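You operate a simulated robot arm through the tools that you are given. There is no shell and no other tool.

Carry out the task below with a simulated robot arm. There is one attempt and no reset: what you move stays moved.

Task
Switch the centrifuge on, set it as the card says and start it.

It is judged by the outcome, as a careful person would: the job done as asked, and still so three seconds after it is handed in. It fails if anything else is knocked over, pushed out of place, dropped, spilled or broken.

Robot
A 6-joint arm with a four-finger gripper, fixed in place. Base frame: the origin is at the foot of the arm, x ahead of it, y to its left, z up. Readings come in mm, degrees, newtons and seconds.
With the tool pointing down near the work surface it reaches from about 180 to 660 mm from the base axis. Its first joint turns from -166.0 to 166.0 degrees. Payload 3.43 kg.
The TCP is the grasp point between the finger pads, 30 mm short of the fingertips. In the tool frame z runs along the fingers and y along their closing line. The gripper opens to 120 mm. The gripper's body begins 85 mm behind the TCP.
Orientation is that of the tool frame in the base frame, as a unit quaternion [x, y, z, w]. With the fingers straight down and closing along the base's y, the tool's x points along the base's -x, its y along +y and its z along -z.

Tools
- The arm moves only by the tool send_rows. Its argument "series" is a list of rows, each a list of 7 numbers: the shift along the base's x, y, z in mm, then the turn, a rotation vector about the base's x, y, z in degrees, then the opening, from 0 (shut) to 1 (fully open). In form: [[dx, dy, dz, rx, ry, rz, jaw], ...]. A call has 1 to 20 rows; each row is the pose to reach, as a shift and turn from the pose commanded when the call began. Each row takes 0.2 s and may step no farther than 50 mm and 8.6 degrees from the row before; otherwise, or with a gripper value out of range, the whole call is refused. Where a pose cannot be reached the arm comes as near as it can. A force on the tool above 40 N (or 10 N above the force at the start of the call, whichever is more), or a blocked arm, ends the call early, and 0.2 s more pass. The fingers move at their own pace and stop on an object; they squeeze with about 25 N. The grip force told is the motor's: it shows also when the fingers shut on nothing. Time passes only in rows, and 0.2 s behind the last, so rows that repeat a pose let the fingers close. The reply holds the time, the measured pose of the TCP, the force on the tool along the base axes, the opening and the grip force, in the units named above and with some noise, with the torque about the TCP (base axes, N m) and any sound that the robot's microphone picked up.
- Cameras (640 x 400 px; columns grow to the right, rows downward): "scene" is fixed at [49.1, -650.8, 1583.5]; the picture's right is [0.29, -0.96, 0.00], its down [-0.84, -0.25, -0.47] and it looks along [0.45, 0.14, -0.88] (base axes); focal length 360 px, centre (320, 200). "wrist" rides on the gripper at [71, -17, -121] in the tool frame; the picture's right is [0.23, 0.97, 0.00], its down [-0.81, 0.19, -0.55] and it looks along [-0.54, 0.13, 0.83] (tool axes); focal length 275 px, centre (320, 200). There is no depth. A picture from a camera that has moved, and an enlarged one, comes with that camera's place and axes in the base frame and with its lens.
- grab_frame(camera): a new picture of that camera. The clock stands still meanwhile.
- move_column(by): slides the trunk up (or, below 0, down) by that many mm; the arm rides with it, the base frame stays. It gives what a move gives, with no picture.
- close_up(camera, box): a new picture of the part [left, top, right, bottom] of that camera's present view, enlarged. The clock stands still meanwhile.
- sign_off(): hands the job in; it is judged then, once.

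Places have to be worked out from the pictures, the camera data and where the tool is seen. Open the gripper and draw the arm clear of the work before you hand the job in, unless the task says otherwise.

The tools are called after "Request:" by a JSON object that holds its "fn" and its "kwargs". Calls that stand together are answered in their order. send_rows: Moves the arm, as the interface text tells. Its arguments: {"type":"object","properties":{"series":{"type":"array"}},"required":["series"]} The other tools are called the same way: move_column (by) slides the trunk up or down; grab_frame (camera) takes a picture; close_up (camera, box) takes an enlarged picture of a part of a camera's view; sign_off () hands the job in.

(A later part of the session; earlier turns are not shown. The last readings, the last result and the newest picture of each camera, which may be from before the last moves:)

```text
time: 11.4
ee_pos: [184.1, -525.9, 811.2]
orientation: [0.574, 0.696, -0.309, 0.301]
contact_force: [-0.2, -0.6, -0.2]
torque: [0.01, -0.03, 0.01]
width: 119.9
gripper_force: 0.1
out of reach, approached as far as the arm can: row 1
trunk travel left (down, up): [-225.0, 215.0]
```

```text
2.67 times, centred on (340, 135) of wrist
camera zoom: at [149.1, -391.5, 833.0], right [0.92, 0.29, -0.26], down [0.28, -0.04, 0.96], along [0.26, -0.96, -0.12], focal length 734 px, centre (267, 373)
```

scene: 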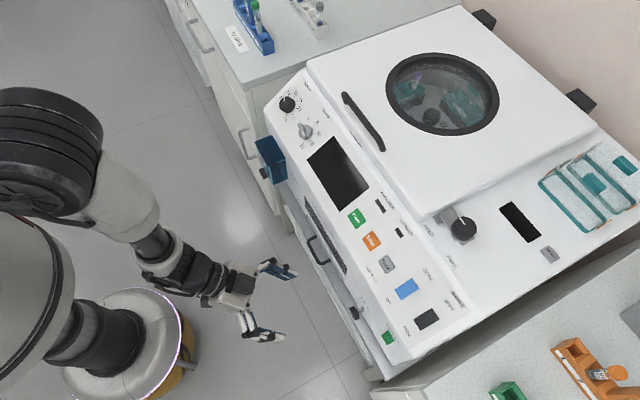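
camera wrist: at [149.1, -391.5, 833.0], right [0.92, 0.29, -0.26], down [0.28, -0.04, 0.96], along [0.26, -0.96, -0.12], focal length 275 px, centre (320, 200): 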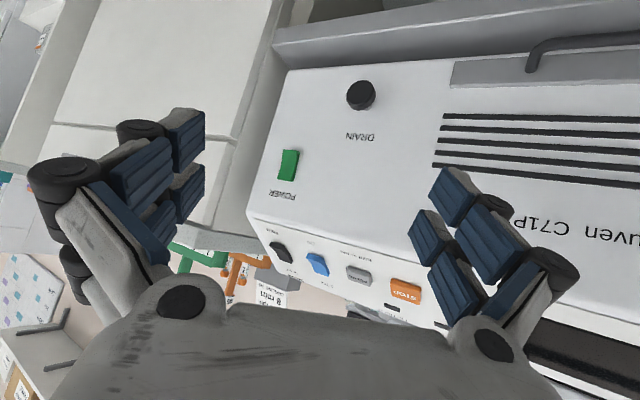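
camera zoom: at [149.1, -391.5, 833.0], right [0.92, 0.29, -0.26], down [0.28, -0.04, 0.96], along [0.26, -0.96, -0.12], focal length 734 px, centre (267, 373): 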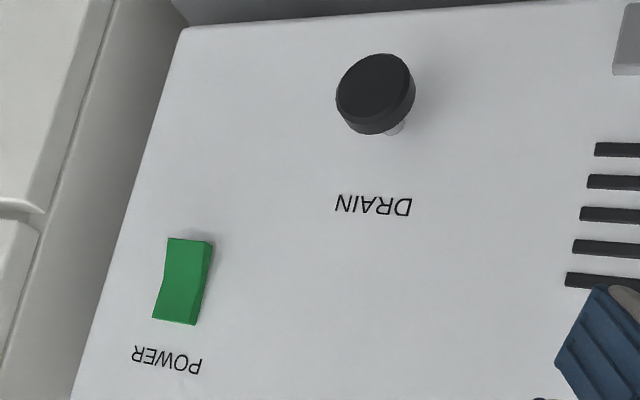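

The profile is clear: POWER's lower end is raised (press there), COOL's ON end is raised (currently off), BRAKE is on SOFT. The right bench sticks out near POWER, so I'll check its corner before approaching.

Request:
{"fn": "close_up", "kwargs": {"camera": "scene", "box": [320, 310, 464, 400]}}

Request:
{"fn": "close_up", "kwargs": {"camera": "wrist", "box": [150, 0, 310, 270]}}

```text
4.44 times, centred on (392, 355) of scene
camera zoom: at [49.1, -650.8, 1583.5], right [0.29, -0.96, 0.0], down [-0.84, -0.25, -0.47], along [0.45, 0.14, -0.88], focal length 1599 px, centre (0, -489)
```

zoom: 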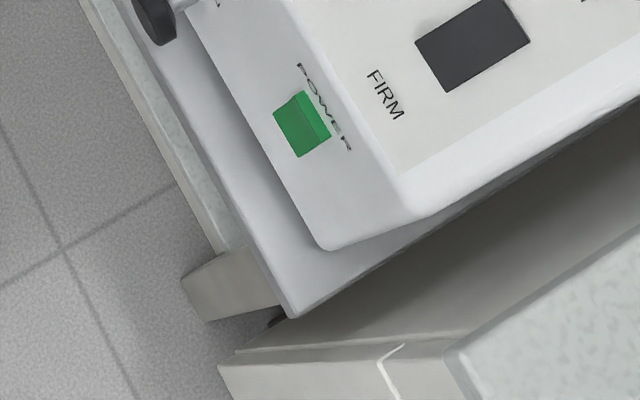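

```text
1.48 times, centred on (230, 135) of wrist
camera zoom: at [149.1, -391.5, 833.0], right [0.92, 0.29, -0.26], down [0.28, -0.04, 0.96], along [0.26, -0.96, -0.12], focal length 408 px, centre (453, 296)
```

zoom: 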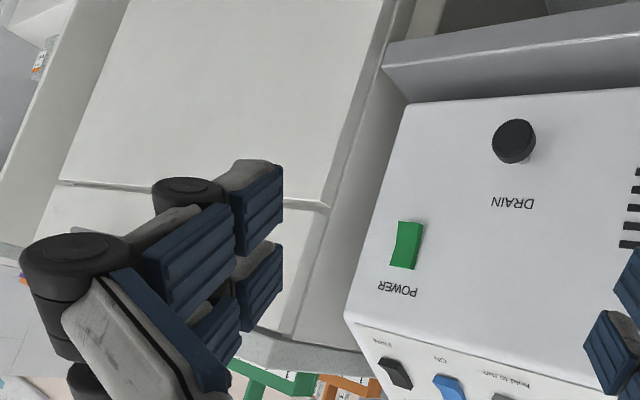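

The bench top corner is about 100 mm right of POWER, so there's room. I'll close the fingers and move to a pre-press pose facing POWER's lower end, about 60 mm short of it.

Request:
{"fn": "send_rows", "kwargs": {"series": [[0, 0, 0, 0, 0, 0, 0], [0, 0, 0, 0, 0, 0, 0], [-6, -32, -11, -1, -1.4, 5.85, 0], [-12, -63, -22, -2.03, -2.82, 11.7, 0], [-18, -95, -33, -3.04, -4.23, 17.55, 0], [-24, -126, -44, -4.05, -5.63, 23.4, 0], [-30, -158, -55, -5.07, -7.04, 29.25, 0], [-36, -189, -65, -6.08, -8.45, 35.1, 0]]}}

Request:
{"fn": "grab_frame", "kwargs": {"camera": "wrist"}}

Request:
{"fn": "grab_frame", "kwargs": {"camera": "scene"}}

```text
time: 13.2
ee_pos: [151.0, -690.4, 752.9]
orientation: [0.372, 0.79, -0.211, 0.44]
contact_force: [0.3, 0.7, -0.2]
torque: [-0.01, 0.0, 0.0]
width: 0.0
gripper_force: 20.0
out of reach, approached as far as the arm can: row 8
trunk travel left (down, up): [-225.0, 215.0]
```

```text
taken
camera wrist: at [49.7, -593.5, 756.1], right [0.67, 0.71, -0.2], down [0.12, 0.16, 0.98], along [0.73, -0.69, 0.02], focal length 275 px, centre (320, 200)
```

wrist: 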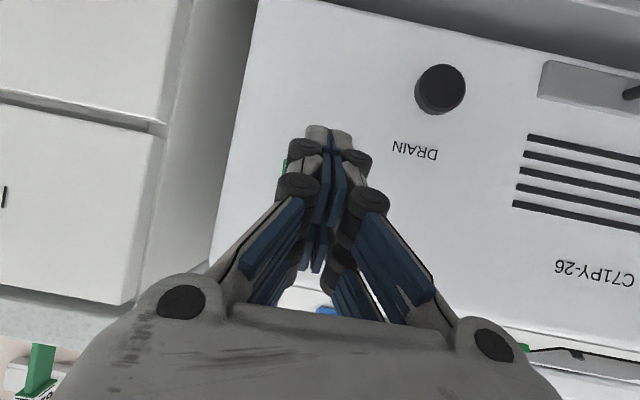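

```text
taken
```

scene: 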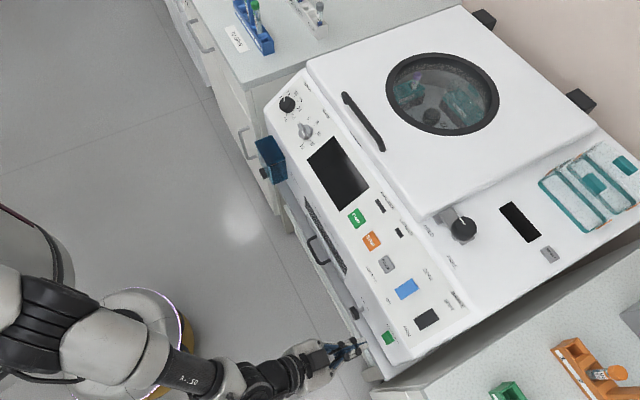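

The arm is near its reach limit at that heading. I'll back off and raise, lower the trunk so the shoulder is nearer the switch height, then approach with the hand pointing more radially.

Request:
{"fn": "send_rows", "kwargs": {"series": [[-15, 16, 32, 0, 0, 0, 0], [-30, 32, 64, 0, 0, 0, 0], [-45, 47, 97, 0, 0, 0, 0]]}}

Request:
{"fn": "move_column", "kwargs": {"by": -130}}

```text
time: 14.0
ee_pos: [104.5, -645.4, 851.8]
orientation: [0.371, 0.789, -0.212, 0.442]
contact_force: [-0.9, 0.1, 0.5]
torque: [-0.04, 0.0, -0.05]
width: 0.0
gripper_force: 25.4
trunk travel left (down, up): [-225.0, 215.0]
```

```text
time: 15.6
ee_pos: [105.3, -644.5, 721.3]
orientation: [0.371, 0.789, -0.212, 0.442]
contact_force: [0.5, -0.1, 0.0]
torque: [0.0, -0.02, 0.0]
width: 0.1
gripper_force: 24.8
trunk travel left (down, up): [-95.0, 345.0]
```

Trunk is down 130 mm. Now I rotate to the radial heading (−75°, tilt 80°) and move to about 25 mm short of POWER's lower end.

Request:
{"fn": "send_rows", "kwargs": {"series": [[10, -14, 3, -3.84, -2.04, -4.8, 0], [20, -28, 6, -7.68, -4.08, -9.6, 0], [31, -42, 9, -11.52, -6.12, -14.4, 0], [41, -56, 12, -15.36, -8.16, -19.2, 0], [51, -70.5, 15, -19.2, -10.2, -24, 0]]}}

Request:
{"fn": "grab_frame", "kwargs": {"camera": "wrist"}}

Request:
{"fn": "close_up", "kwargs": {"camera": "scene", "box": [280, 280, 472, 400]}}

```text
time: 16.8
ee_pos: [156.2, -716.0, 734.8]
orientation: [0.465, 0.607, -0.393, 0.511]
contact_force: [0.5, 0.0, 1.2]
torque: [0.01, -0.02, 0.0]
width: 0.1
gripper_force: 25.1
trunk travel left (down, up): [-95.0, 345.0]
```

```text
taken
camera wrist: at [107.1, -593.7, 686.1], right [0.93, 0.29, -0.23], down [0.08, 0.44, 0.89], along [0.36, -0.85, 0.39], focal length 275 px, centre (320, 200)
```

wrist: 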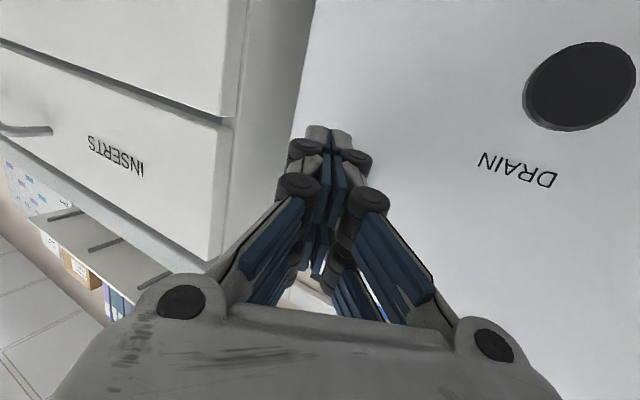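

```text
3.33 times, centred on (376, 340) of scene
camera zoom: at [49.1, -650.8, 1583.5], right [0.29, -0.96, 0.0], down [-0.84, -0.25, -0.47], along [0.45, 0.14, -0.88], focal length 1200 px, centre (133, -267)
```

zoom: 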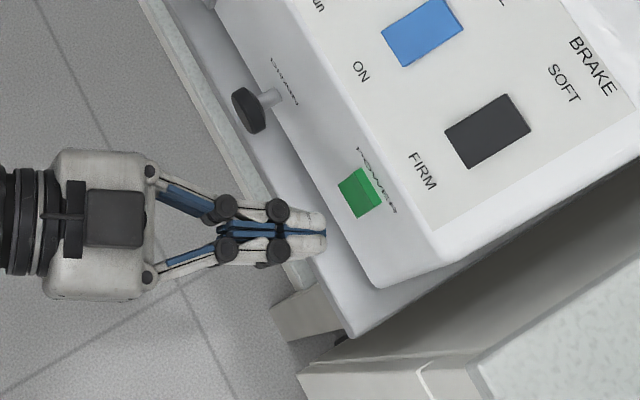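

Tip alignment matches my projection: about 22 mm short of POWER's raised lower end and in line with it. I'll push along the face normal in small steps.

Request:
{"fn": "send_rows", "kwargs": {"series": [[6.9, -7.25, 0, 0, 0, 0, 0], [12.4, -13, 0, 0, 0, 0, 0], [15.2, -16, 0, 0, 0, 0, 0], [17.2, -18.1, 0, 0, 0, 0, 0], [19.3, -20.3, 0, 0, 0, 0, 0], [20.7, -21.8, 0, 0, 0, 0, 0]]}}

Request:
{"fn": "close_up", "kwargs": {"camera": "scene", "box": [330, 160, 490, 400]}}

```text
time: 18.3
ee_pos: [171.6, -735.6, 732.1]
orientation: [0.469, 0.606, -0.392, 0.509]
contact_force: [-8.1, 8.5, 2.5]
torque: [-0.2, -0.2, -0.04]
width: 0.0
gripper_force: 24.7
trunk travel left (down, up): [-95.0, 345.0]
stopped in row 6: the force on the tool passed its limit at 42 N (the readings are from after the stop); the commanded pose is now the measured one
```

```text
1.67 times, centred on (410, 280) of scene
camera zoom: at [49.1, -650.8, 1583.5], right [0.29, -0.96, 0.0], down [-0.84, -0.25, -0.47], along [0.45, 0.14, -0.88], focal length 600 px, centre (170, 67)
```

zoom: 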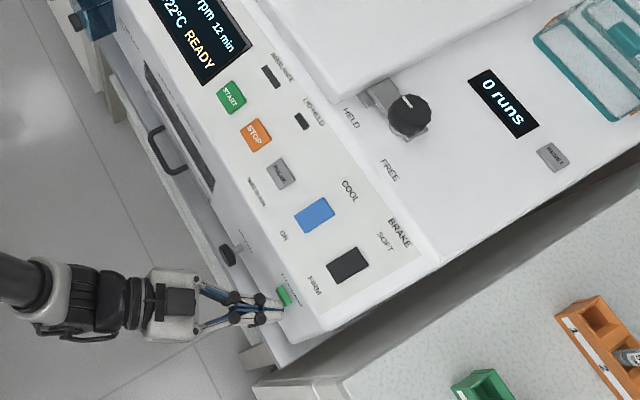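

The display lit up: power is on. I'll back away from the switch and read the display and lamps.

Request:
{"fn": "send_rows", "kwargs": {"series": [[-10, 10.5, 0, 0, 0, 0, 0], [-24, 25, 0, 0, 0, 0, 0], [-50, 53, 10, 0, 0, 0, 0], [-70, 74, 30, 0, 0, 0, 0]]}}

Request:
{"fn": "close_up", "kwargs": {"camera": "scene", "box": [300, 130, 400, 210]}}

Request:
{"fn": "close_up", "kwargs": {"camera": "scene", "box": [370, 180, 570, 280]}}

Request:
{"fn": "close_up", "kwargs": {"camera": "scene", "box": [360, 260, 460, 350]}}

```text
time: 19.3
ee_pos: [99.4, -663.2, 762.6]
orientation: [0.467, 0.607, -0.391, 0.51]
contact_force: [-0.6, 0.4, -1.0]
torque: [0.01, 0.02, 0.0]
width: 0.1
gripper_force: 24.8
trunk travel left (down, up): [-95.0, 345.0]
```

```text
5.00 times, centred on (350, 170) of scene
camera zoom: at [49.1, -650.8, 1583.5], right [0.29, -0.96, 0.0], down [-0.84, -0.25, -0.47], along [0.45, 0.14, -0.88], focal length 1799 px, centre (170, 350)
```

zoom: 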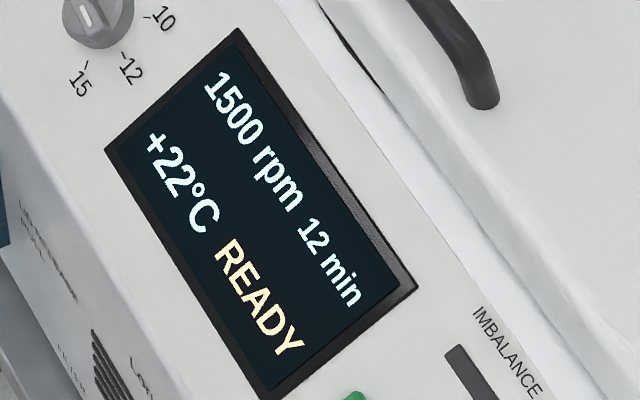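

```text
3.20 times, centred on (470, 230) of scene
camera zoom: at [49.1, -650.8, 1583.5], right [0.29, -0.96, 0.0], down [-0.84, -0.25, -0.47], along [0.45, 0.14, -0.88], focal length 1152 px, centre (-160, 104)
```

zoom: 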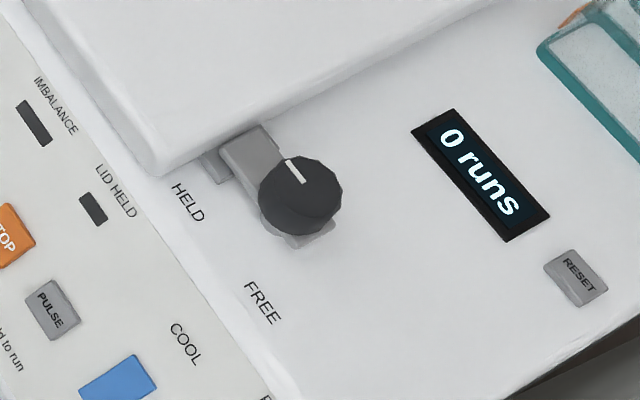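

```text
4.44 times, centred on (410, 305) of scene
camera zoom: at [49.1, -650.8, 1583.5], right [0.29, -0.96, 0.0], down [-0.84, -0.25, -0.47], along [0.45, 0.14, -0.88], focal length 1599 px, centre (-80, -267)
```

zoom: 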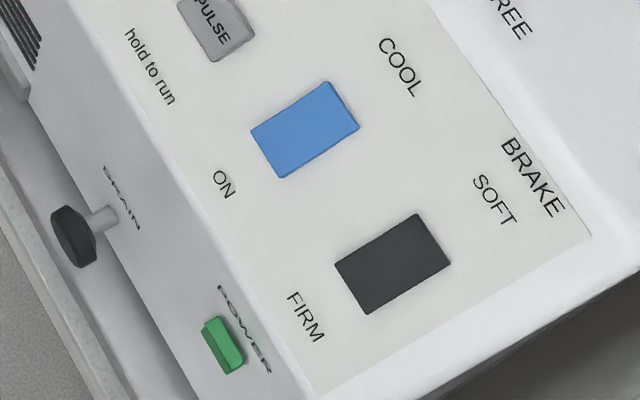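

Power is on: display shows 1500 rpm, 12 min, +22 °C, READY (so marks: 1.5 and 12, COOL off). Next is COOL's ON end, which I triangulate at about (262,-752,870). I'll raise the trunk and re-orient over it.

Request:
{"fn": "move_column", "kwargs": {"by": 180}}

Request:
{"fn": "send_rows", "kwargs": {"series": [[20, -5, 10, 5.95, 1.9, 1.25, 0], [45, -15, 15, 11.9, 3.8, 2.5, 0], [70, -25, 15, 17.85, 5.7, 3.75, 0], [95, -35, 10, 23.8, 7.6, 5, 0], [120, -45, 10, 23.8, 7.6, 5, 0]]}}

Request:
{"fn": "grab_frame", "kwargs": {"camera": "wrist"}}

Request:
{"fn": "grab_frame", "kwargs": {"camera": "scene"}}

```text
time: 21.3
ee_pos: [100.6, -664.4, 942.7]
orientation: [0.468, 0.608, -0.391, 0.509]
contact_force: [0.3, -0.7, 0.3]
torque: [0.03, -0.02, -0.01]
width: 0.2
gripper_force: 25.0
trunk travel left (down, up): [-275.0, 165.0]
```

```text
time: 22.5
ee_pos: [220.1, -711.8, 949.8]
orientation: [0.508, 0.727, -0.265, 0.378]
contact_force: [0.5, -0.1, -0.5]
torque: [-0.02, 0.0, -0.03]
width: 0.0
gripper_force: 24.8
trunk travel left (down, up): [-275.0, 165.0]
```

```text
taken
camera wrist: at [157.1, -585.3, 961.0], right [0.87, 0.46, -0.19], down [0.19, 0.05, 0.98], along [0.46, -0.89, -0.04], focal length 275 px, centre (320, 200)
```

wrist: 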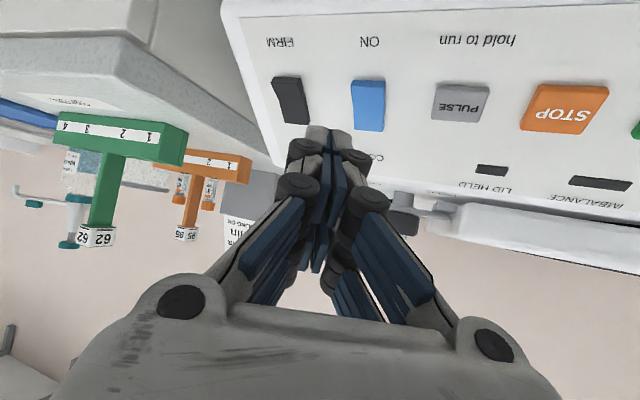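

```text
taken
```

scene: 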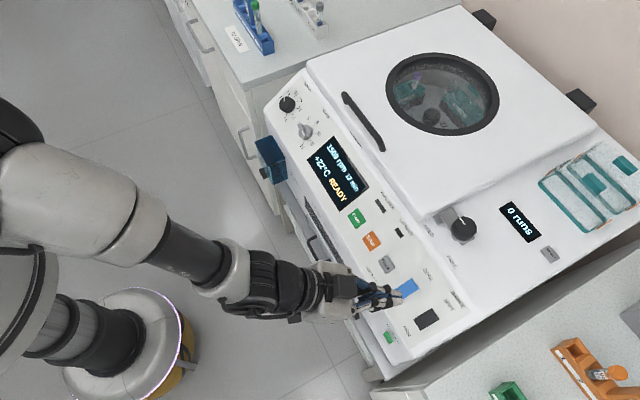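

Reachable. I'll go to the pre-contact pose about 30 mm off COOL's ON end and check alignment.

Request:
{"fn": "send_rows", "kwargs": {"series": [[7, -7, -15, 0, 0, 0, 0], [14.5, -13.5, -30.2, 0, 0, 0, 0]]}}

Request:
{"fn": "close_up", "kwargs": {"camera": "scene", "box": [350, 250, 446, 310]}}

Request:
{"fn": "close_up", "kwargs": {"camera": "wrist", "box": [270, 60, 430, 180]}}

```text
time: 23.1
ee_pos: [231.8, -724.2, 920.3]
orientation: [0.509, 0.727, -0.265, 0.377]
contact_force: [-0.4, 0.4, 0.6]
torque: [0.02, 0.0, 0.03]
width: 0.2
gripper_force: 24.8
trunk travel left (down, up): [-275.0, 165.0]
```

```text
6.67 times, centred on (398, 280) of scene
camera zoom: at [49.1, -650.8, 1583.5], right [0.29, -0.96, 0.0], down [-0.84, -0.25, -0.47], along [0.45, 0.14, -0.88], focal length 2399 px, centre (-200, -333)
```

zoom: 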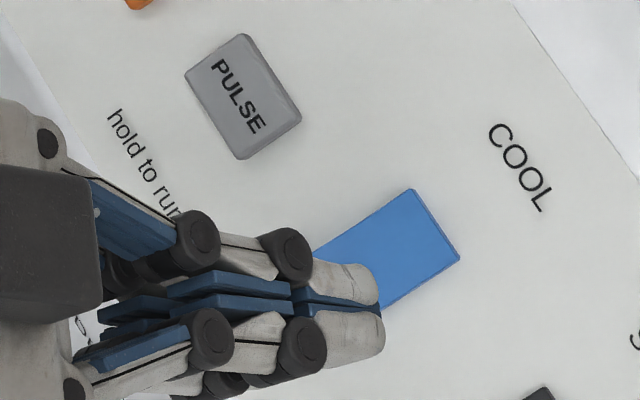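

```text
3.33 times, centred on (350, 120) of wrist
camera zoom: at [169.7, -598.1, 931.2], right [0.87, 0.46, -0.19], down [0.19, 0.05, 0.98], along [0.46, -0.89, -0.04], focal length 918 px, centre (220, 467)
```

zoom: 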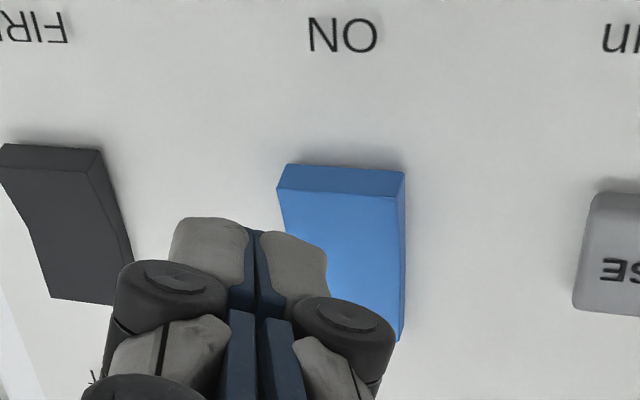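

The tip is slightly right of the rocker's middle, so I'll shift ~8 mm left and press the ON end along the panel normal in small steps.

Request:
{"fn": "send_rows", "kwargs": {"series": [[8.6, 2.6, 0, 0, 0, 0, 0], [14.5, -3.6, -12.3, 0, 0, 0, 0], [18.1, -7.4, -19.7, 0, 0, 0, 0], [19.7, -9, -22.9, 0, 0, 0, 0], [20.9, -10.3, -25.4, 0, 0, 0, 0], [22, -11.5, -27.8, 0, 0, 0, 0], [23.2, -12.8, -30.3, 0, 0, 0, 0], [24, -13.6, -32, 0, 0, 0, 0]]}}

Request:
{"fn": "close_up", "kwargs": {"camera": "scene", "box": [300, 130, 460, 310]}}

Request:
{"fn": "close_up", "kwargs": {"camera": "wrist", "box": [270, 60, 430, 180]}}

```text
time: 24.9
ee_pos: [257.3, -733.5, 893.3]
orientation: [0.509, 0.726, -0.266, 0.378]
contact_force: [-13.9, 26.3, 19.9]
torque: [0.62, 0.12, 0.21]
width: 0.0
gripper_force: 25.9
trunk travel left (down, up): [-275.0, 165.0]
```

```text
2.22 times, centred on (380, 220) of scene
camera zoom: at [49.1, -650.8, 1583.5], right [0.29, -0.96, 0.0], down [-0.84, -0.25, -0.47], along [0.45, 0.14, -0.88], focal length 800 px, centre (187, 156)
```

zoom: 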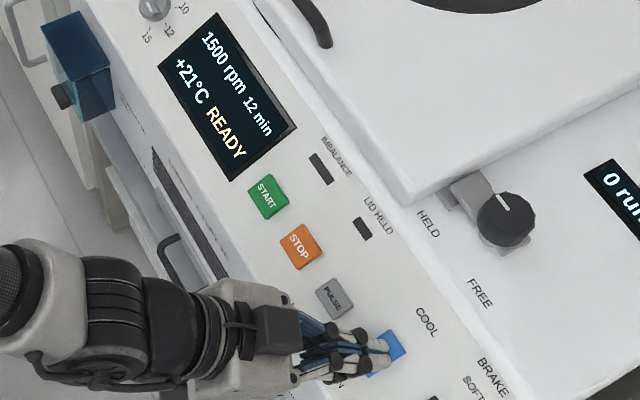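

```text
3.33 times, centred on (350, 120) of wrist
camera zoom: at [193.6, -607.5, 904.4], right [0.87, 0.46, -0.19], down [0.18, 0.06, 0.98], along [0.46, -0.89, -0.03], focal length 918 px, centre (220, 467)
```

zoom: 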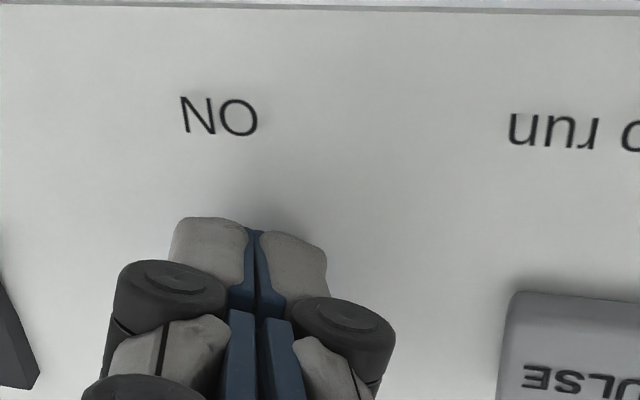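

Temperature dropped to +21 °C, which suggests cooling is on. I'll back off along the panel normal and check the rocker.

Request:
{"fn": "send_rows", "kwargs": {"series": [[-6, 6.3, 12.3, 0, 0, 0, 0], [-14, 14.5, 28.7, 0, 0, 0, 0], [-26, 25, 57, 0, 0, 0, 0], [-50, 45, 75, 0, 0, 0, 0]]}}

Request:
{"fn": "close_up", "kwargs": {"camera": "scene", "box": [360, 250, 456, 340]}}

Request:
{"fn": "close_up", "kwargs": {"camera": "scene", "box": [300, 130, 400, 210]}}

Request:
{"fn": "grab_frame", "kwargs": {"camera": "wrist"}}

```text
time: 25.9
ee_pos: [206.4, -690.1, 964.2]
orientation: [0.509, 0.727, -0.265, 0.378]
contact_force: [0.5, 0.0, 0.1]
torque: [0.01, -0.01, 0.02]
width: 0.2
gripper_force: 25.1
trunk travel left (down, up): [-275.0, 165.0]
```

```text
4.44 times, centred on (408, 295) of scene
camera zoom: at [49.1, -650.8, 1583.5], right [0.29, -0.96, 0.0], down [-0.84, -0.25, -0.47], along [0.45, 0.14, -0.88], focal length 1599 px, centre (-71, -222)
```

zoom: 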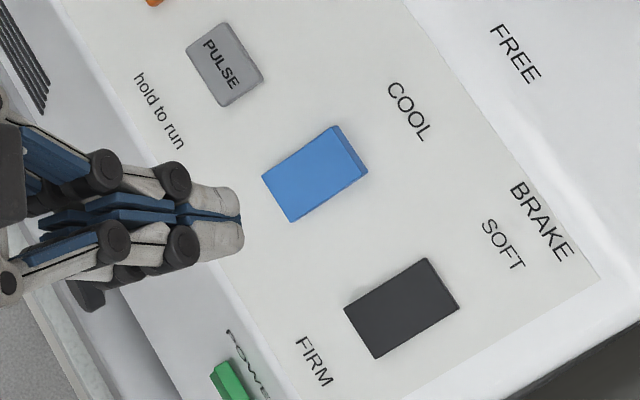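

```text
5.00 times, centred on (350, 170) of scene
camera zoom: at [49.1, -650.8, 1583.5], right [0.29, -0.96, 0.0], down [-0.84, -0.25, -0.47], along [0.45, 0.14, -0.88], focal length 1799 px, centre (170, 350)
```

zoom: 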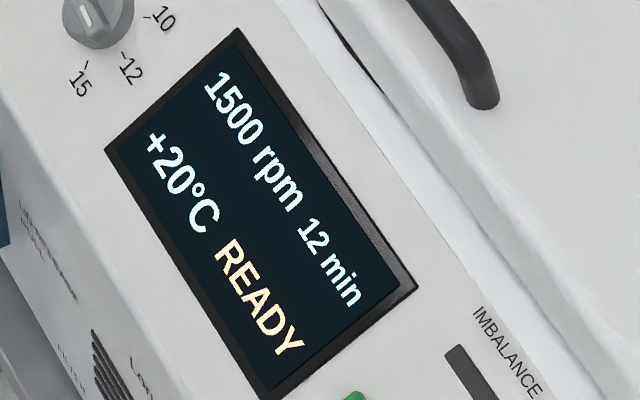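

```text
taken
camera wrist: at [143.5, -564.7, 975.5], right [0.87, 0.46, -0.19], down [0.19, 0.05, 0.98], along [0.46, -0.89, -0.04], focal length 275 px, centre (320, 200)
```

wrist: 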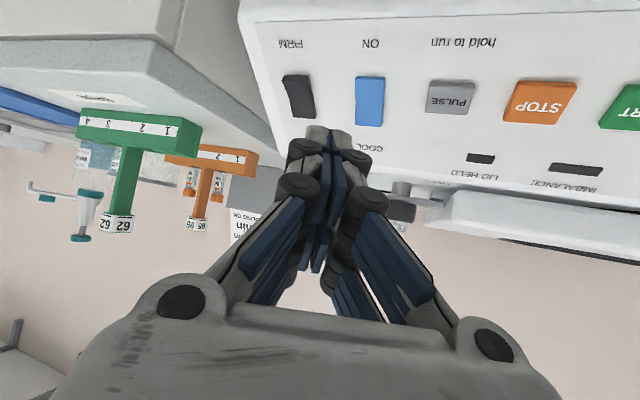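

COOL is now on (temperature falling, its COOL end is raised). Next the speed knob at about (663,-378,874): I'll raise the trunk and travel to a hover facing the panel squarely (tilt 33°, heading −46.5°) with the gripper part open.

Request:
{"fn": "move_column", "kwargs": {"by": 100}}

Request:
{"fn": "send_rows", "kwargs": {"series": [[35, 28, -5, 1.57, 0.97, 1.93, 0.6], [71, 57, -10, 3.13, 1.93, 3.87, 0.6], [107, 86, -20, 4.7, 2.9, 5.8, 0.6], [142, 114, -30, 6.27, 3.87, 7.73, 0.6], [178, 143, -40, 7.83, 4.83, 9.67, 0.6], [213, 171, -50, 9.4, 5.8, 11.6, 0.6], [249, 200, -60, 10.97, 6.77, 13.53, 0.6], [285, 229, -70, 12.53, 7.73, 15.47, 0.6], [320, 257, -80, 14.1, 8.7, 17.4, 0.6], [356, 286, -90, 15.67, 9.67, 19.33, 0.6], [391, 314, -95, 17.23, 10.63, 21.27, 0.6], [427, 343, -100, 18.8, 11.6, 23.2, 0.6]]}}

Request:
{"fn": "grab_frame", "kwargs": {"camera": "wrist"}}

Request:
{"fn": "grab_frame", "kwargs": {"camera": "scene"}}

```text
time: 27.2
ee_pos: [206.4, -689.3, 1063.3]
orientation: [0.508, 0.727, -0.265, 0.378]
contact_force: [-0.7, -0.1, -0.1]
torque: [0.03, -0.01, 0.01]
width: 0.1
gripper_force: 24.8
trunk travel left (down, up): [-375.0, 65.0]
```

```text
time: 29.8
ee_pos: [638.3, -344.1, 965.5]
orientation: [0.378, 0.881, -0.113, 0.262]
contact_force: [0.0, 0.1, 1.1]
torque: [-0.03, 0.03, -0.02]
width: 72.0
gripper_force: 0.1
trunk travel left (down, up): [-375.0, 65.0]
```

```text
taken
camera wrist: at [539.2, -265.0, 1028.5], right [0.57, 0.81, -0.13], down [0.4, -0.14, 0.91], along [0.72, -0.57, -0.4], focal length 275 px, centre (320, 200)
```

wrist: 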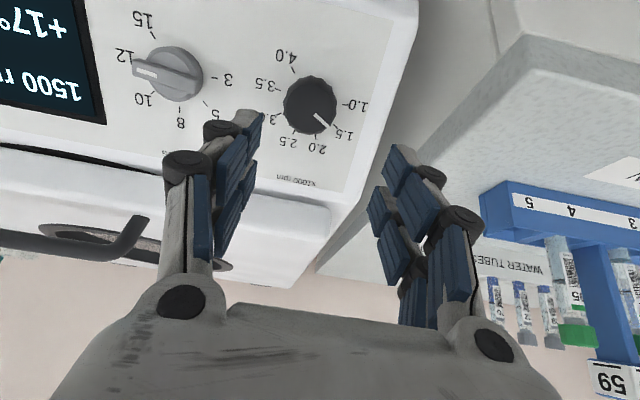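

```text
taken
```

scene: 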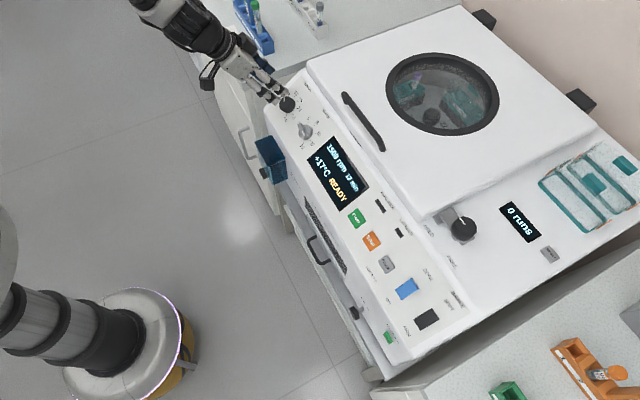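

The hover is good and both knobs are in view (pointer at 1.5; minutes bar at 12). I'll zoom for precise positions.

Request:
{"fn": "close_up", "kwargs": {"camera": "wrist", "box": [240, 40, 384, 190]}}

Request:
{"fn": "close_up", "kwargs": {"camera": "wrist", "box": [100, 0, 244, 140]}}

Request:
{"fn": "close_up", "kwargs": {"camera": "scene", "box": [250, 70, 346, 150]}}

```text
2.67 times, centred on (312, 115) of wrist
camera zoom: at [539.2, -265.0, 1028.5], right [0.57, 0.81, -0.13], down [0.4, -0.14, 0.91], along [0.72, -0.57, -0.4], focal length 734 px, centre (341, 427)
```

zoom: 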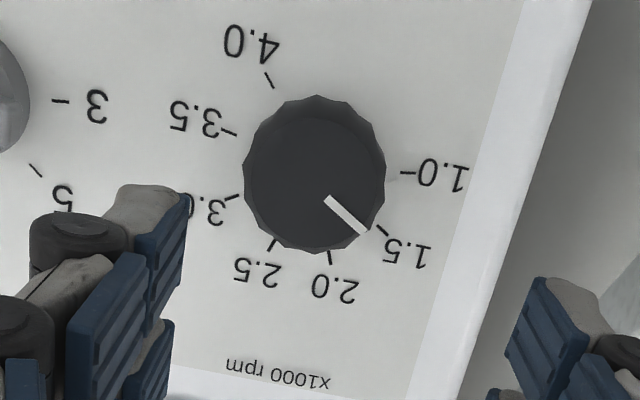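

```text
2.86 times, centred on (172, 70) of wrist
camera zoom: at [539.2, -265.0, 1028.5], right [0.57, 0.81, -0.13], down [0.4, -0.14, 0.91], along [0.72, -0.57, -0.4], focal length 786 px, centre (743, 571)
```

zoom: 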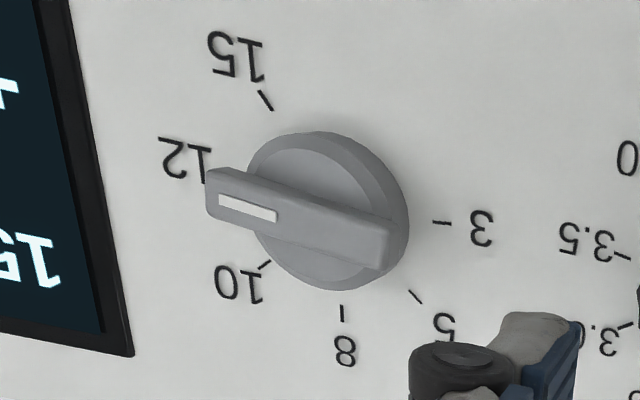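

```text
5.00 times, centred on (298, 110) of scene
camera zoom: at [49.1, -650.8, 1583.5], right [0.29, -0.96, 0.0], down [-0.84, -0.25, -0.47], along [0.45, 0.14, -0.88], focal length 1799 px, centre (430, 650)
```

zoom: 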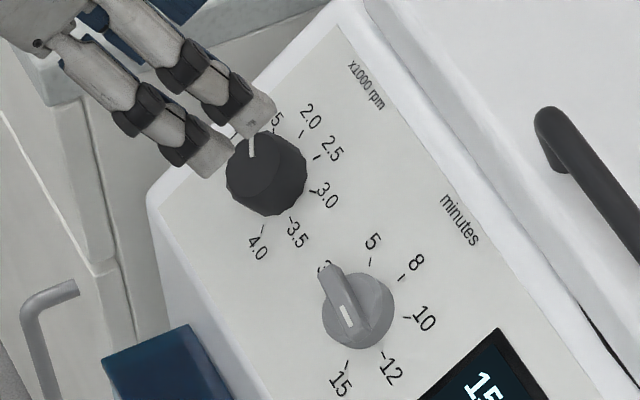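

Triangulating the tick ring: the speed knob's axis meets the panel at about (659,-384,872), ticks are ~39° apart, so 1.5→4.0 is about 195° clockwise. I'll centre on the axis and pre-roll the hand 50° counter-clockwise while hovering.

Request:
{"fn": "send_rows", "kwargs": {"series": [[-3, 0, -1, -3.13, 3.29, 6.99, 0.6], [-6, 0, -2.5, -6.25, 6.58, 13.98, 0.6], [-9, 0.3, -4, -9.38, 9.87, 20.97, 0.6], [-12, 0.3, -5.5, -12.5, 13.16, 27.96, 0.6], [-15, 0.6, -7, -15.63, 16.45, 34.95, 0.6], [-17.5, 0.6, -8.1, -18.76, 19.74, 41.94, 0.6]]}}

Request:
{"fn": "grab_frame", "kwargs": {"camera": "wrist"}}

Request:
{"fn": "close_up", "kwargs": {"camera": "scene", "box": [230, 50, 350, 140]}}

```text
time: 31.2
ee_pos: [617.8, -345.5, 956.8]
orientation: [-0.031, 0.958, -0.212, 0.19]
contact_force: [0.8, 0.7, 1.0]
torque: [-0.01, 0.01, 0.0]
width: 72.1
gripper_force: 0.1
trunk travel left (down, up): [-375.0, 65.0]
```

```text
taken
camera wrist: at [506.1, -324.0, 1040.6], right [-0.19, 0.85, -0.49], down [0.55, 0.51, 0.67], along [0.81, -0.14, -0.56], focal length 275 px, centre (320, 200)
```

wrist: 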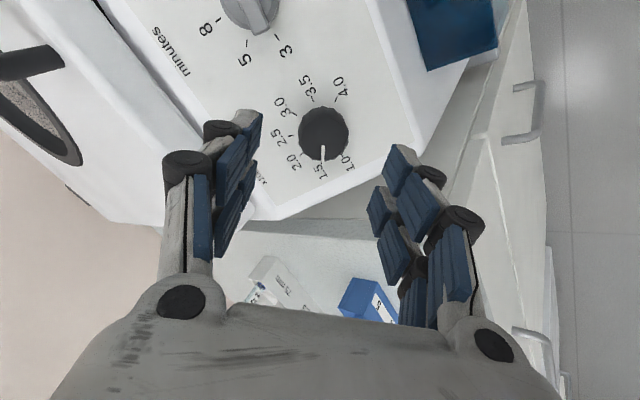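

```text
4.44 times, centred on (290, 95) of scene
camera zoom: at [49.1, -650.8, 1583.5], right [0.29, -0.96, 0.0], down [-0.84, -0.25, -0.47], along [0.45, 0.14, -0.88], focal length 1599 px, centre (453, 667)
```

zoom: 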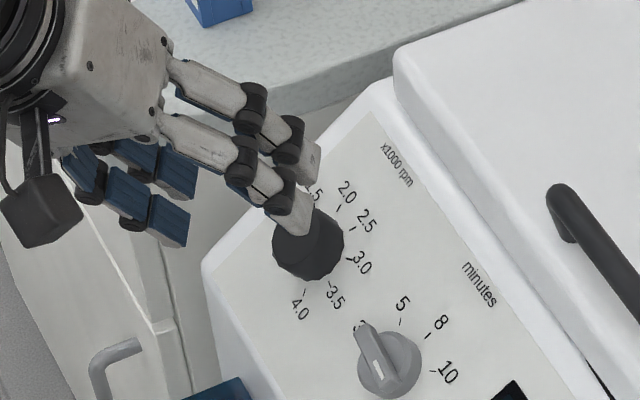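

The knob appears where I predicted within a pixel or two. I'll zoom once more for a precise axis check before descending.

Request:
{"fn": "close_up", "kwargs": {"camera": "wrist", "box": [260, 70, 388, 180]}}

```text
3.64 times, centred on (324, 125) of wrist
camera zoom: at [506.1, -324.0, 1040.6], right [-0.19, 0.85, -0.49], down [0.55, 0.51, 0.67], along [0.81, -0.14, -0.56], focal length 1001 px, centre (306, 473)
```

zoom: 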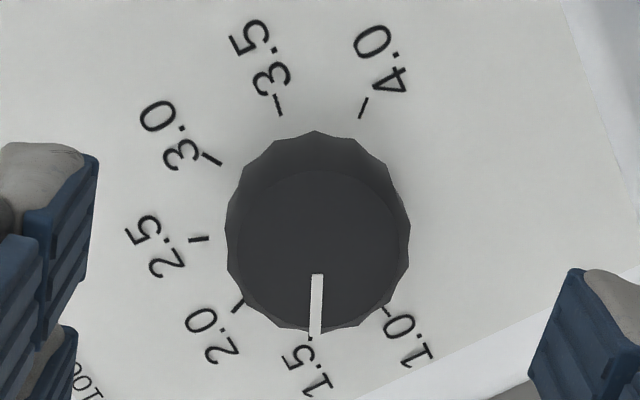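

The knob axis is confirmed within ~1 mm. I'll descend along the panel normal with the fingers open around the knob, watching the force.

Request:
{"fn": "send_rows", "kwargs": {"series": [[11, -4.9, -16.7, 0, 0, 0, 0.6], [18.5, -12.8, -33.4, 0, 0, 0, 0.6], [24.1, -18.7, -46, 0, 0, 0, 0.6], [27, -21.7, -52.4, 0, 0, 0, 0.6], [28.9, -23.7, -56.6, 0, 0, 0, 0.6]]}}

Request:
{"fn": "grab_frame", "kwargs": {"camera": "wrist"}}

Request:
{"fn": "close_up", "kwargs": {"camera": "scene", "box": [230, 50, 350, 140]}}

```text
time: 32.4
ee_pos: [638.1, -364.5, 906.6]
orientation: [-0.029, 0.958, -0.213, 0.19]
contact_force: [0.2, 1.1, 1.3]
torque: [-0.03, -0.01, -0.01]
width: 72.3
gripper_force: 0.1
out of reach, approached as far as the arm can: row 4, 5
trunk travel left (down, up): [-375.0, 65.0]
```

```text
taken
camera wrist: at [526.5, -340.9, 989.9], right [-0.19, 0.85, -0.49], down [0.55, 0.5, 0.67], along [0.82, -0.14, -0.56], focal length 275 px, centre (320, 200)
```

wrist: 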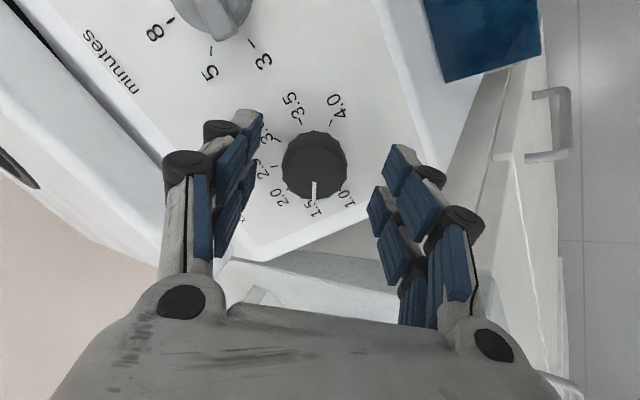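

```text
4.44 times, centred on (290, 95) of scene
camera zoom: at [49.1, -650.8, 1583.5], right [0.29, -0.96, 0.0], down [-0.84, -0.25, -0.47], along [0.45, 0.14, -0.88], focal length 1599 px, centre (453, 667)
```

zoom: 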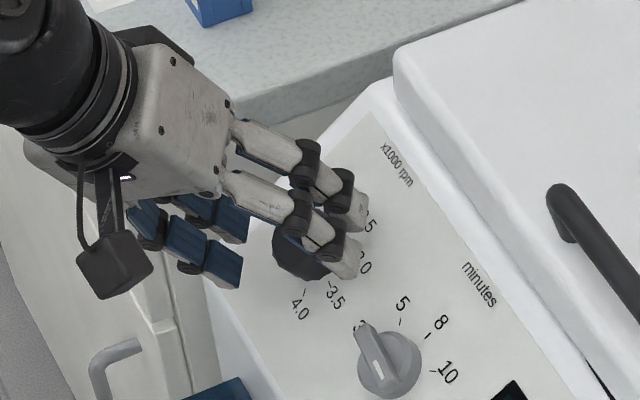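

The arm runs out of reach a few mm short; lowering the trunk should help since the shoulder is high. I'll lift the hand well clear first, then lower the trunk by 150 mm.

Request:
{"fn": "send_rows", "kwargs": {"series": [[-10, 10, 22, 0, 0, 0, 0.6], [-19, 20, 42, 0, 0, 0, 0.6], [-25, 26, 85, 0, 0, 0, 0.6], [-28, 29, 130, 0, 0, 0, 0.6], [-28, 29, 175, 0, 0, 0, 0.6], [-28, 29, 200, 0, 0, 0, 0.6]]}}

Request:
{"fn": "move_column", "kwargs": {"by": -150}}

```text
time: 33.8
ee_pos: [609.5, -334.0, 1106.4]
orientation: [-0.031, 0.958, -0.212, 0.189]
contact_force: [0.0, 0.3, -0.1]
torque: [-0.01, -0.01, 0.0]
width: 72.2
gripper_force: 0.2
trunk travel left (down, up): [-375.0, 65.0]
```

```text
time: 35.6
ee_pos: [610.9, -332.6, 956.9]
orientation: [-0.029, 0.958, -0.212, 0.189]
contact_force: [-0.1, -0.2, -0.3]
torque: [-0.01, 0.0, 0.03]
width: 71.9
gripper_force: 0.1
trunk travel left (down, up): [-225.0, 215.0]
```

Trunk is back at mid-travel. I'll descend again along the knob axis.

Request:
{"fn": "send_rows", "kwargs": {"series": [[22.2, -22.4, -26.5, 0, 0, 0, 0.6], [29.7, -30.3, -43.3, 0, 0, 0, 0.6], [32.7, -33.4, -50, 0, 0, 0, 0.6], [35.7, -36.6, -56.7, 0, 0, 0, 0.6]]}}

Request:
{"fn": "grab_frame", "kwargs": {"camera": "wrist"}}

Request:
{"fn": "close_up", "kwargs": {"camera": "scene", "box": [230, 50, 350, 140]}}

```text
time: 36.6
ee_pos: [644.9, -369.1, 901.4]
orientation: [-0.029, 0.958, -0.213, 0.19]
contact_force: [-0.6, 0.8, 0.7]
torque: [0.01, -0.02, -0.02]
width: 71.9
gripper_force: 0.1
trunk travel left (down, up): [-225.0, 215.0]
```

```text
taken
camera wrist: at [534.3, -345.6, 984.6], right [-0.19, 0.85, -0.49], down [0.55, 0.5, 0.67], along [0.81, -0.14, -0.56], focal length 275 px, centre (320, 200)
```

wrist: 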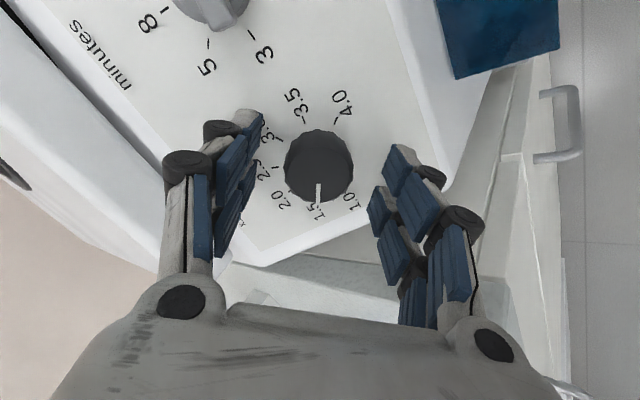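

```text
4.44 times, centred on (290, 95) of scene
camera zoom: at [49.1, -650.8, 1583.5], right [0.29, -0.96, 0.0], down [-0.84, -0.25, -0.47], along [0.45, 0.14, -0.88], focal length 1599 px, centre (453, 667)
```

zoom: 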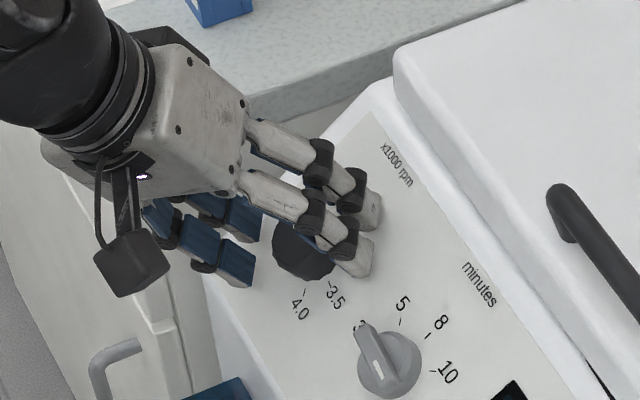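

In position with no contact. I'll close on the knob and check the grip.

Request:
{"fn": "send_rows", "kwargs": {"series": [[0, 0, 0, 0, 0, 0, 0.2], [0, 0, 0, 0, 0, 0, 0], [0, 0, 0, 0, 0, 0, 0], [0, 0, 0, 0, 0, 0, 0]]}}

Request:
{"fn": "grab_frame", "kwargs": {"camera": "wrist"}}

```text
time: 37.6
ee_pos: [645.4, -368.8, 901.5]
orientation: [-0.029, 0.958, -0.213, 0.19]
contact_force: [0.9, -6.8, 2.3]
torque: [-0.25, 0.04, -0.16]
width: 38.3
gripper_force: 37.0
trunk travel left (down, up): [-225.0, 215.0]
```

```text
taken
camera wrist: at [534.1, -346.2, 985.0], right [-0.19, 0.85, -0.49], down [0.55, 0.5, 0.67], along [0.81, -0.14, -0.56], focal length 275 px, centre (320, 200)
```

wrist: 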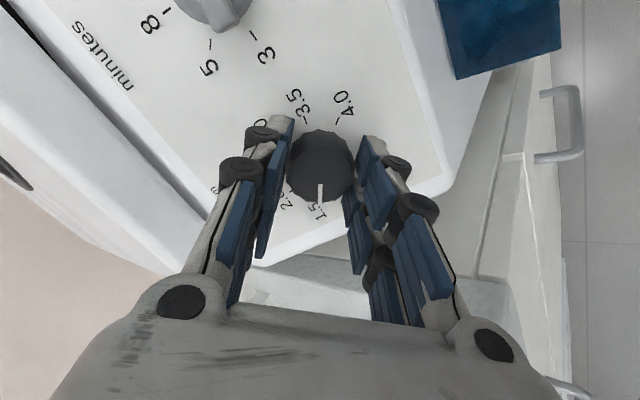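

Gripped at 38 mm width. I'll turn clockwise about the panel normal, starting with 24° to check the display responds.

Request:
{"fn": "send_rows", "kwargs": {"series": [[0, 0, 0, 3, -3.16, -6.71, 0], [0, 0, 0, 6, -6.32, -13.42, 0], [0, 0, 0, 9, -9.48, -20.13, 0]]}}

Request:
{"fn": "close_up", "kwargs": {"camera": "scene", "box": [300, 130, 400, 210]}}

Request:
{"fn": "close_up", "kwargs": {"camera": "wrist", "box": [240, 80, 400, 220]}}

```text
time: 38.4
ee_pos: [645.1, -368.8, 901.4]
orientation: [0.171, 0.943, -0.168, 0.23]
contact_force: [-0.8, -3.7, 12.5]
torque: [0.31, 0.49, -0.08]
width: 38.3
gripper_force: 45.3
trunk travel left (down, up): [-225.0, 215.0]
```

```text
5.00 times, centred on (350, 170) of scene
camera zoom: at [49.1, -650.8, 1583.5], right [0.29, -0.96, 0.0], down [-0.84, -0.25, -0.47], along [0.45, 0.14, -0.88], focal length 1799 px, centre (170, 350)
```

zoom: 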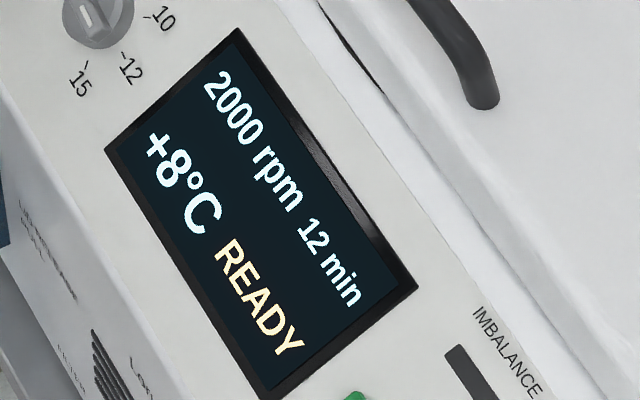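

```text
2.86 times, centred on (320, 150) of wrist
camera zoom: at [534.2, -318.6, 971.7], right [0.2, 0.92, -0.35], down [0.55, 0.19, 0.82], along [0.81, -0.35, -0.46], focal length 786 px, centre (320, 343)
```

zoom: 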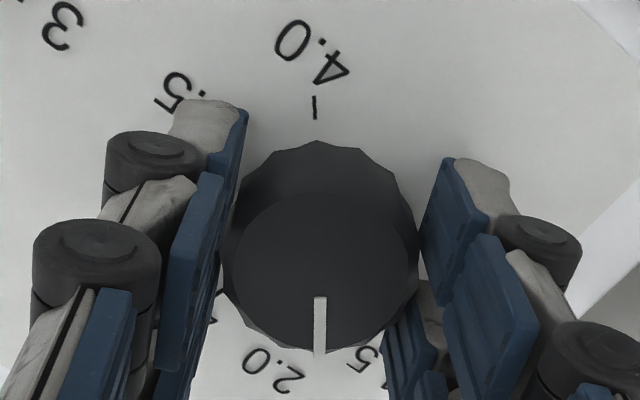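

The knob follows: display now 2000 rpm in 500-rpm steps. I'll continue clockwise another 72°.

Request:
{"fn": "send_rows", "kwargs": {"series": [[0, 0, 0, 3, -3.16, -6.71, 0], [0, 0, 0, 6, -6.32, -13.42, 0], [0, 0, 0, 9, -9.48, -20.13, 0], [0, 0, 0, 12.01, -12.63, -26.84, 0], [0, 0, 0, 15.01, -15.79, -33.55, 0], [0, 0, 0, 18.01, -18.95, -40.26, 0], [0, 0, 0, 21.01, -22.11, -46.97, 0], [0, 0, 0, 24.01, -25.27, -53.68, 0], [0, 0, 0, 27.01, -28.43, -60.39, 0]]}}

Request:
{"fn": "close_up", "kwargs": {"camera": "scene", "box": [250, 60, 410, 210]}}

Request:
{"fn": "grab_frame", "kwargs": {"camera": "wrist"}}

```text
time: 40.4
ee_pos: [645.6, -368.6, 900.7]
orientation: [0.694, 0.662, -0.002, 0.284]
contact_force: [-3.5, 0.9, 15.4]
torque: [0.58, -0.88, 0.72]
width: 38.2
gripper_force: 45.3
trunk travel left (down, up): [-225.0, 215.0]
```

```text
2.67 times, centred on (330, 135) of scene
camera zoom: at [49.1, -650.8, 1583.5], right [0.29, -0.96, 0.0], down [-0.84, -0.25, -0.47], along [0.45, 0.14, -0.88], focal length 960 px, centre (293, 373)
```

zoom: 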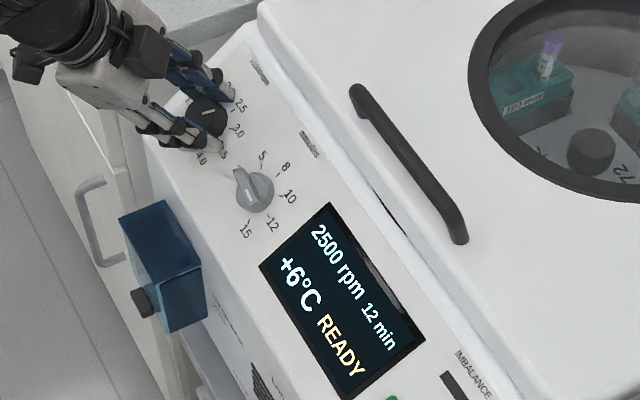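

```text
taken
camera wrist: at [594.4, -256.6, 968.8], right [0.92, 0.25, 0.3], down [-0.13, -0.52, 0.85], along [0.36, -0.82, -0.44], focal length 275 px, centre (320, 200)
```

wrist: 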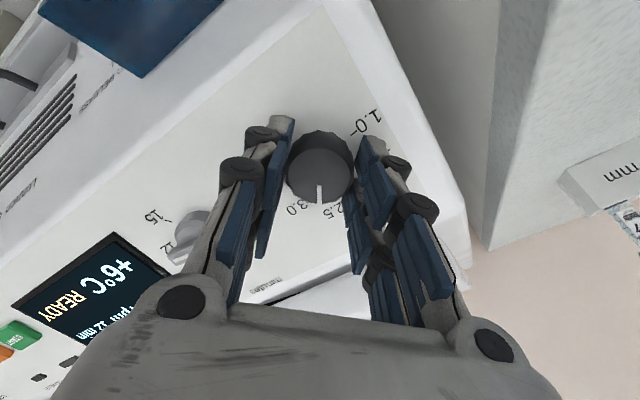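

No slip: 96° turned gives 2500 (about 2.73 on the scale). I'll continue clockwise another 48° with the same grip.

Request:
{"fn": "send_rows", "kwargs": {"series": [[0, 0, 0, 3, -3.16, -6.71, 0], [0, 0, 0, 6, -6.32, -13.42, 0], [0, 0, 0, 9, -9.48, -20.13, 0], [0, 0, 0, 12.01, -12.63, -26.84, 0], [0, 0, 0, 15.01, -15.79, -33.55, 0], [0, 0, 0, 18.01, -18.95, -40.26, 0]]}}

Request:
{"fn": "close_up", "kwargs": {"camera": "scene", "box": [250, 60, 410, 210]}}

Request:
{"fn": "grab_frame", "kwargs": {"camera": "wrist"}}

```text
time: 41.8
ee_pos: [645.2, -369.7, 901.2]
orientation: [0.903, 0.323, 0.115, 0.259]
contact_force: [-2.4, 2.3, 9.2]
torque: [0.12, -1.09, 0.6]
width: 38.2
gripper_force: 44.9
trunk travel left (down, up): [-225.0, 215.0]
```

```text
2.67 times, centred on (330, 135) of scene
camera zoom: at [49.1, -650.8, 1583.5], right [0.29, -0.96, 0.0], down [-0.84, -0.25, -0.47], along [0.45, 0.14, -0.88], focal length 960 px, centre (293, 373)
```

zoom: 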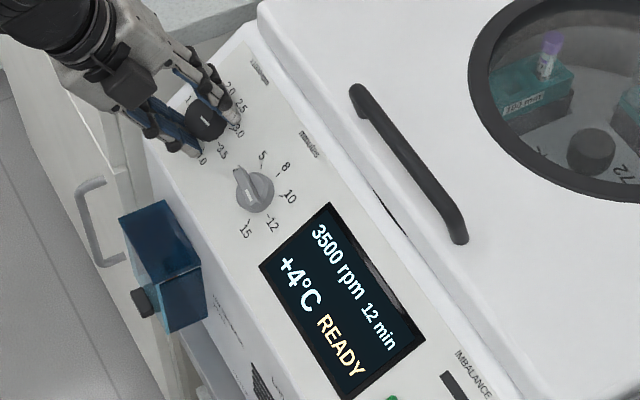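

```text
taken
camera wrist: at [647.1, -265.0, 995.9], right [0.69, -0.49, 0.54], down [-0.73, -0.43, 0.54], along [-0.03, -0.76, -0.65], focal length 275 px, centre (320, 200)
```

wrist: 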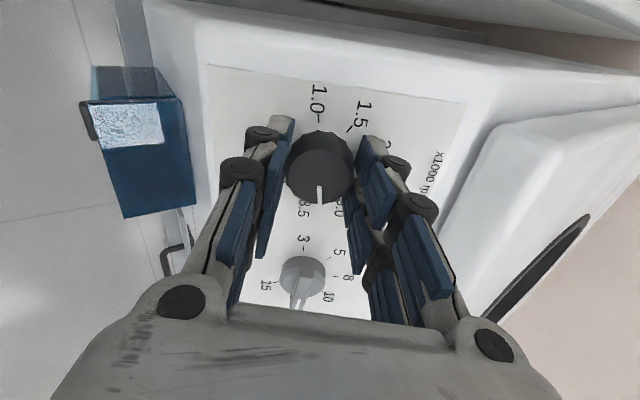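

Now 3500 rpm at 144° turned. I'll turn the remaining ~51° to reach 4.0.

Request:
{"fn": "send_rows", "kwargs": {"series": [[0, 0, 0, 3.19, -3.36, -7.13, 0], [0, 0, 0, 6.38, -6.71, -14.26, 0], [0, 0, 0, 9.57, -10.07, -21.39, 0], [0, 0, 0, 12.76, -13.42, -28.52, 0], [0, 0, 0, 15.95, -16.78, -35.64, 0], [0, 0, 0, 19.1, -20.1, -42.7, 0]]}}

Request:
{"fn": "close_up", "kwargs": {"camera": "scene", "box": [250, 60, 410, 210]}}

Request:
{"fn": "grab_frame", "kwargs": {"camera": "wrist"}}

```text
time: 43.2
ee_pos: [645.3, -369.7, 900.8]
orientation: [0.954, -0.096, 0.215, 0.185]
contact_force: [-4.9, 1.0, 10.2]
torque: [-0.16, -0.59, 0.22]
width: 37.8
gripper_force: 44.8
trunk travel left (down, up): [-225.0, 215.0]
```

```text
2.67 times, centred on (330, 135) of scene
camera zoom: at [49.1, -650.8, 1583.5], right [0.29, -0.96, 0.0], down [-0.84, -0.25, -0.47], along [0.45, 0.14, -0.88], focal length 960 px, centre (293, 373)
```

zoom: 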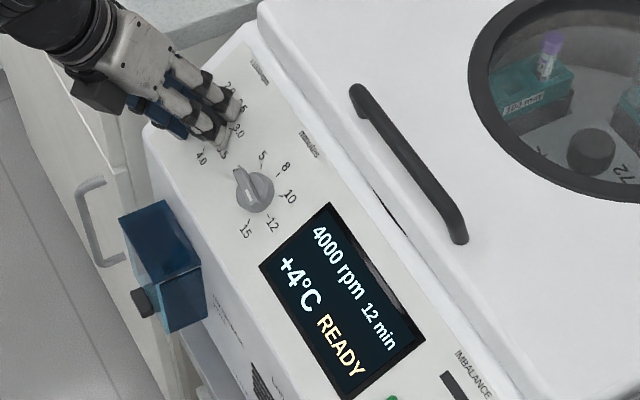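

```text
taken
camera wrist: at [669.4, -314.4, 1028.6], right [-0.05, -0.91, 0.41], down [-0.98, 0.13, 0.16], along [-0.2, -0.39, -0.9], focal length 275 px, centre (320, 200)
```

wrist: 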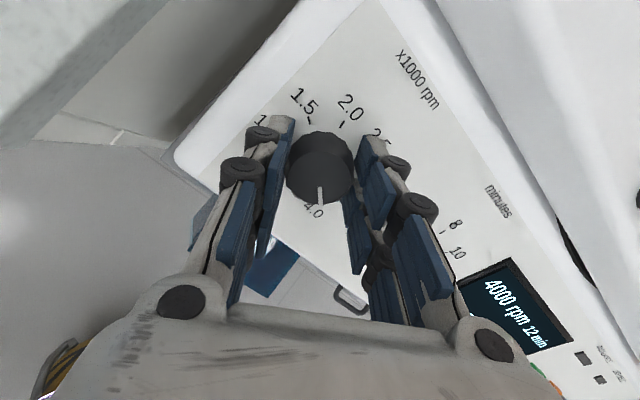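

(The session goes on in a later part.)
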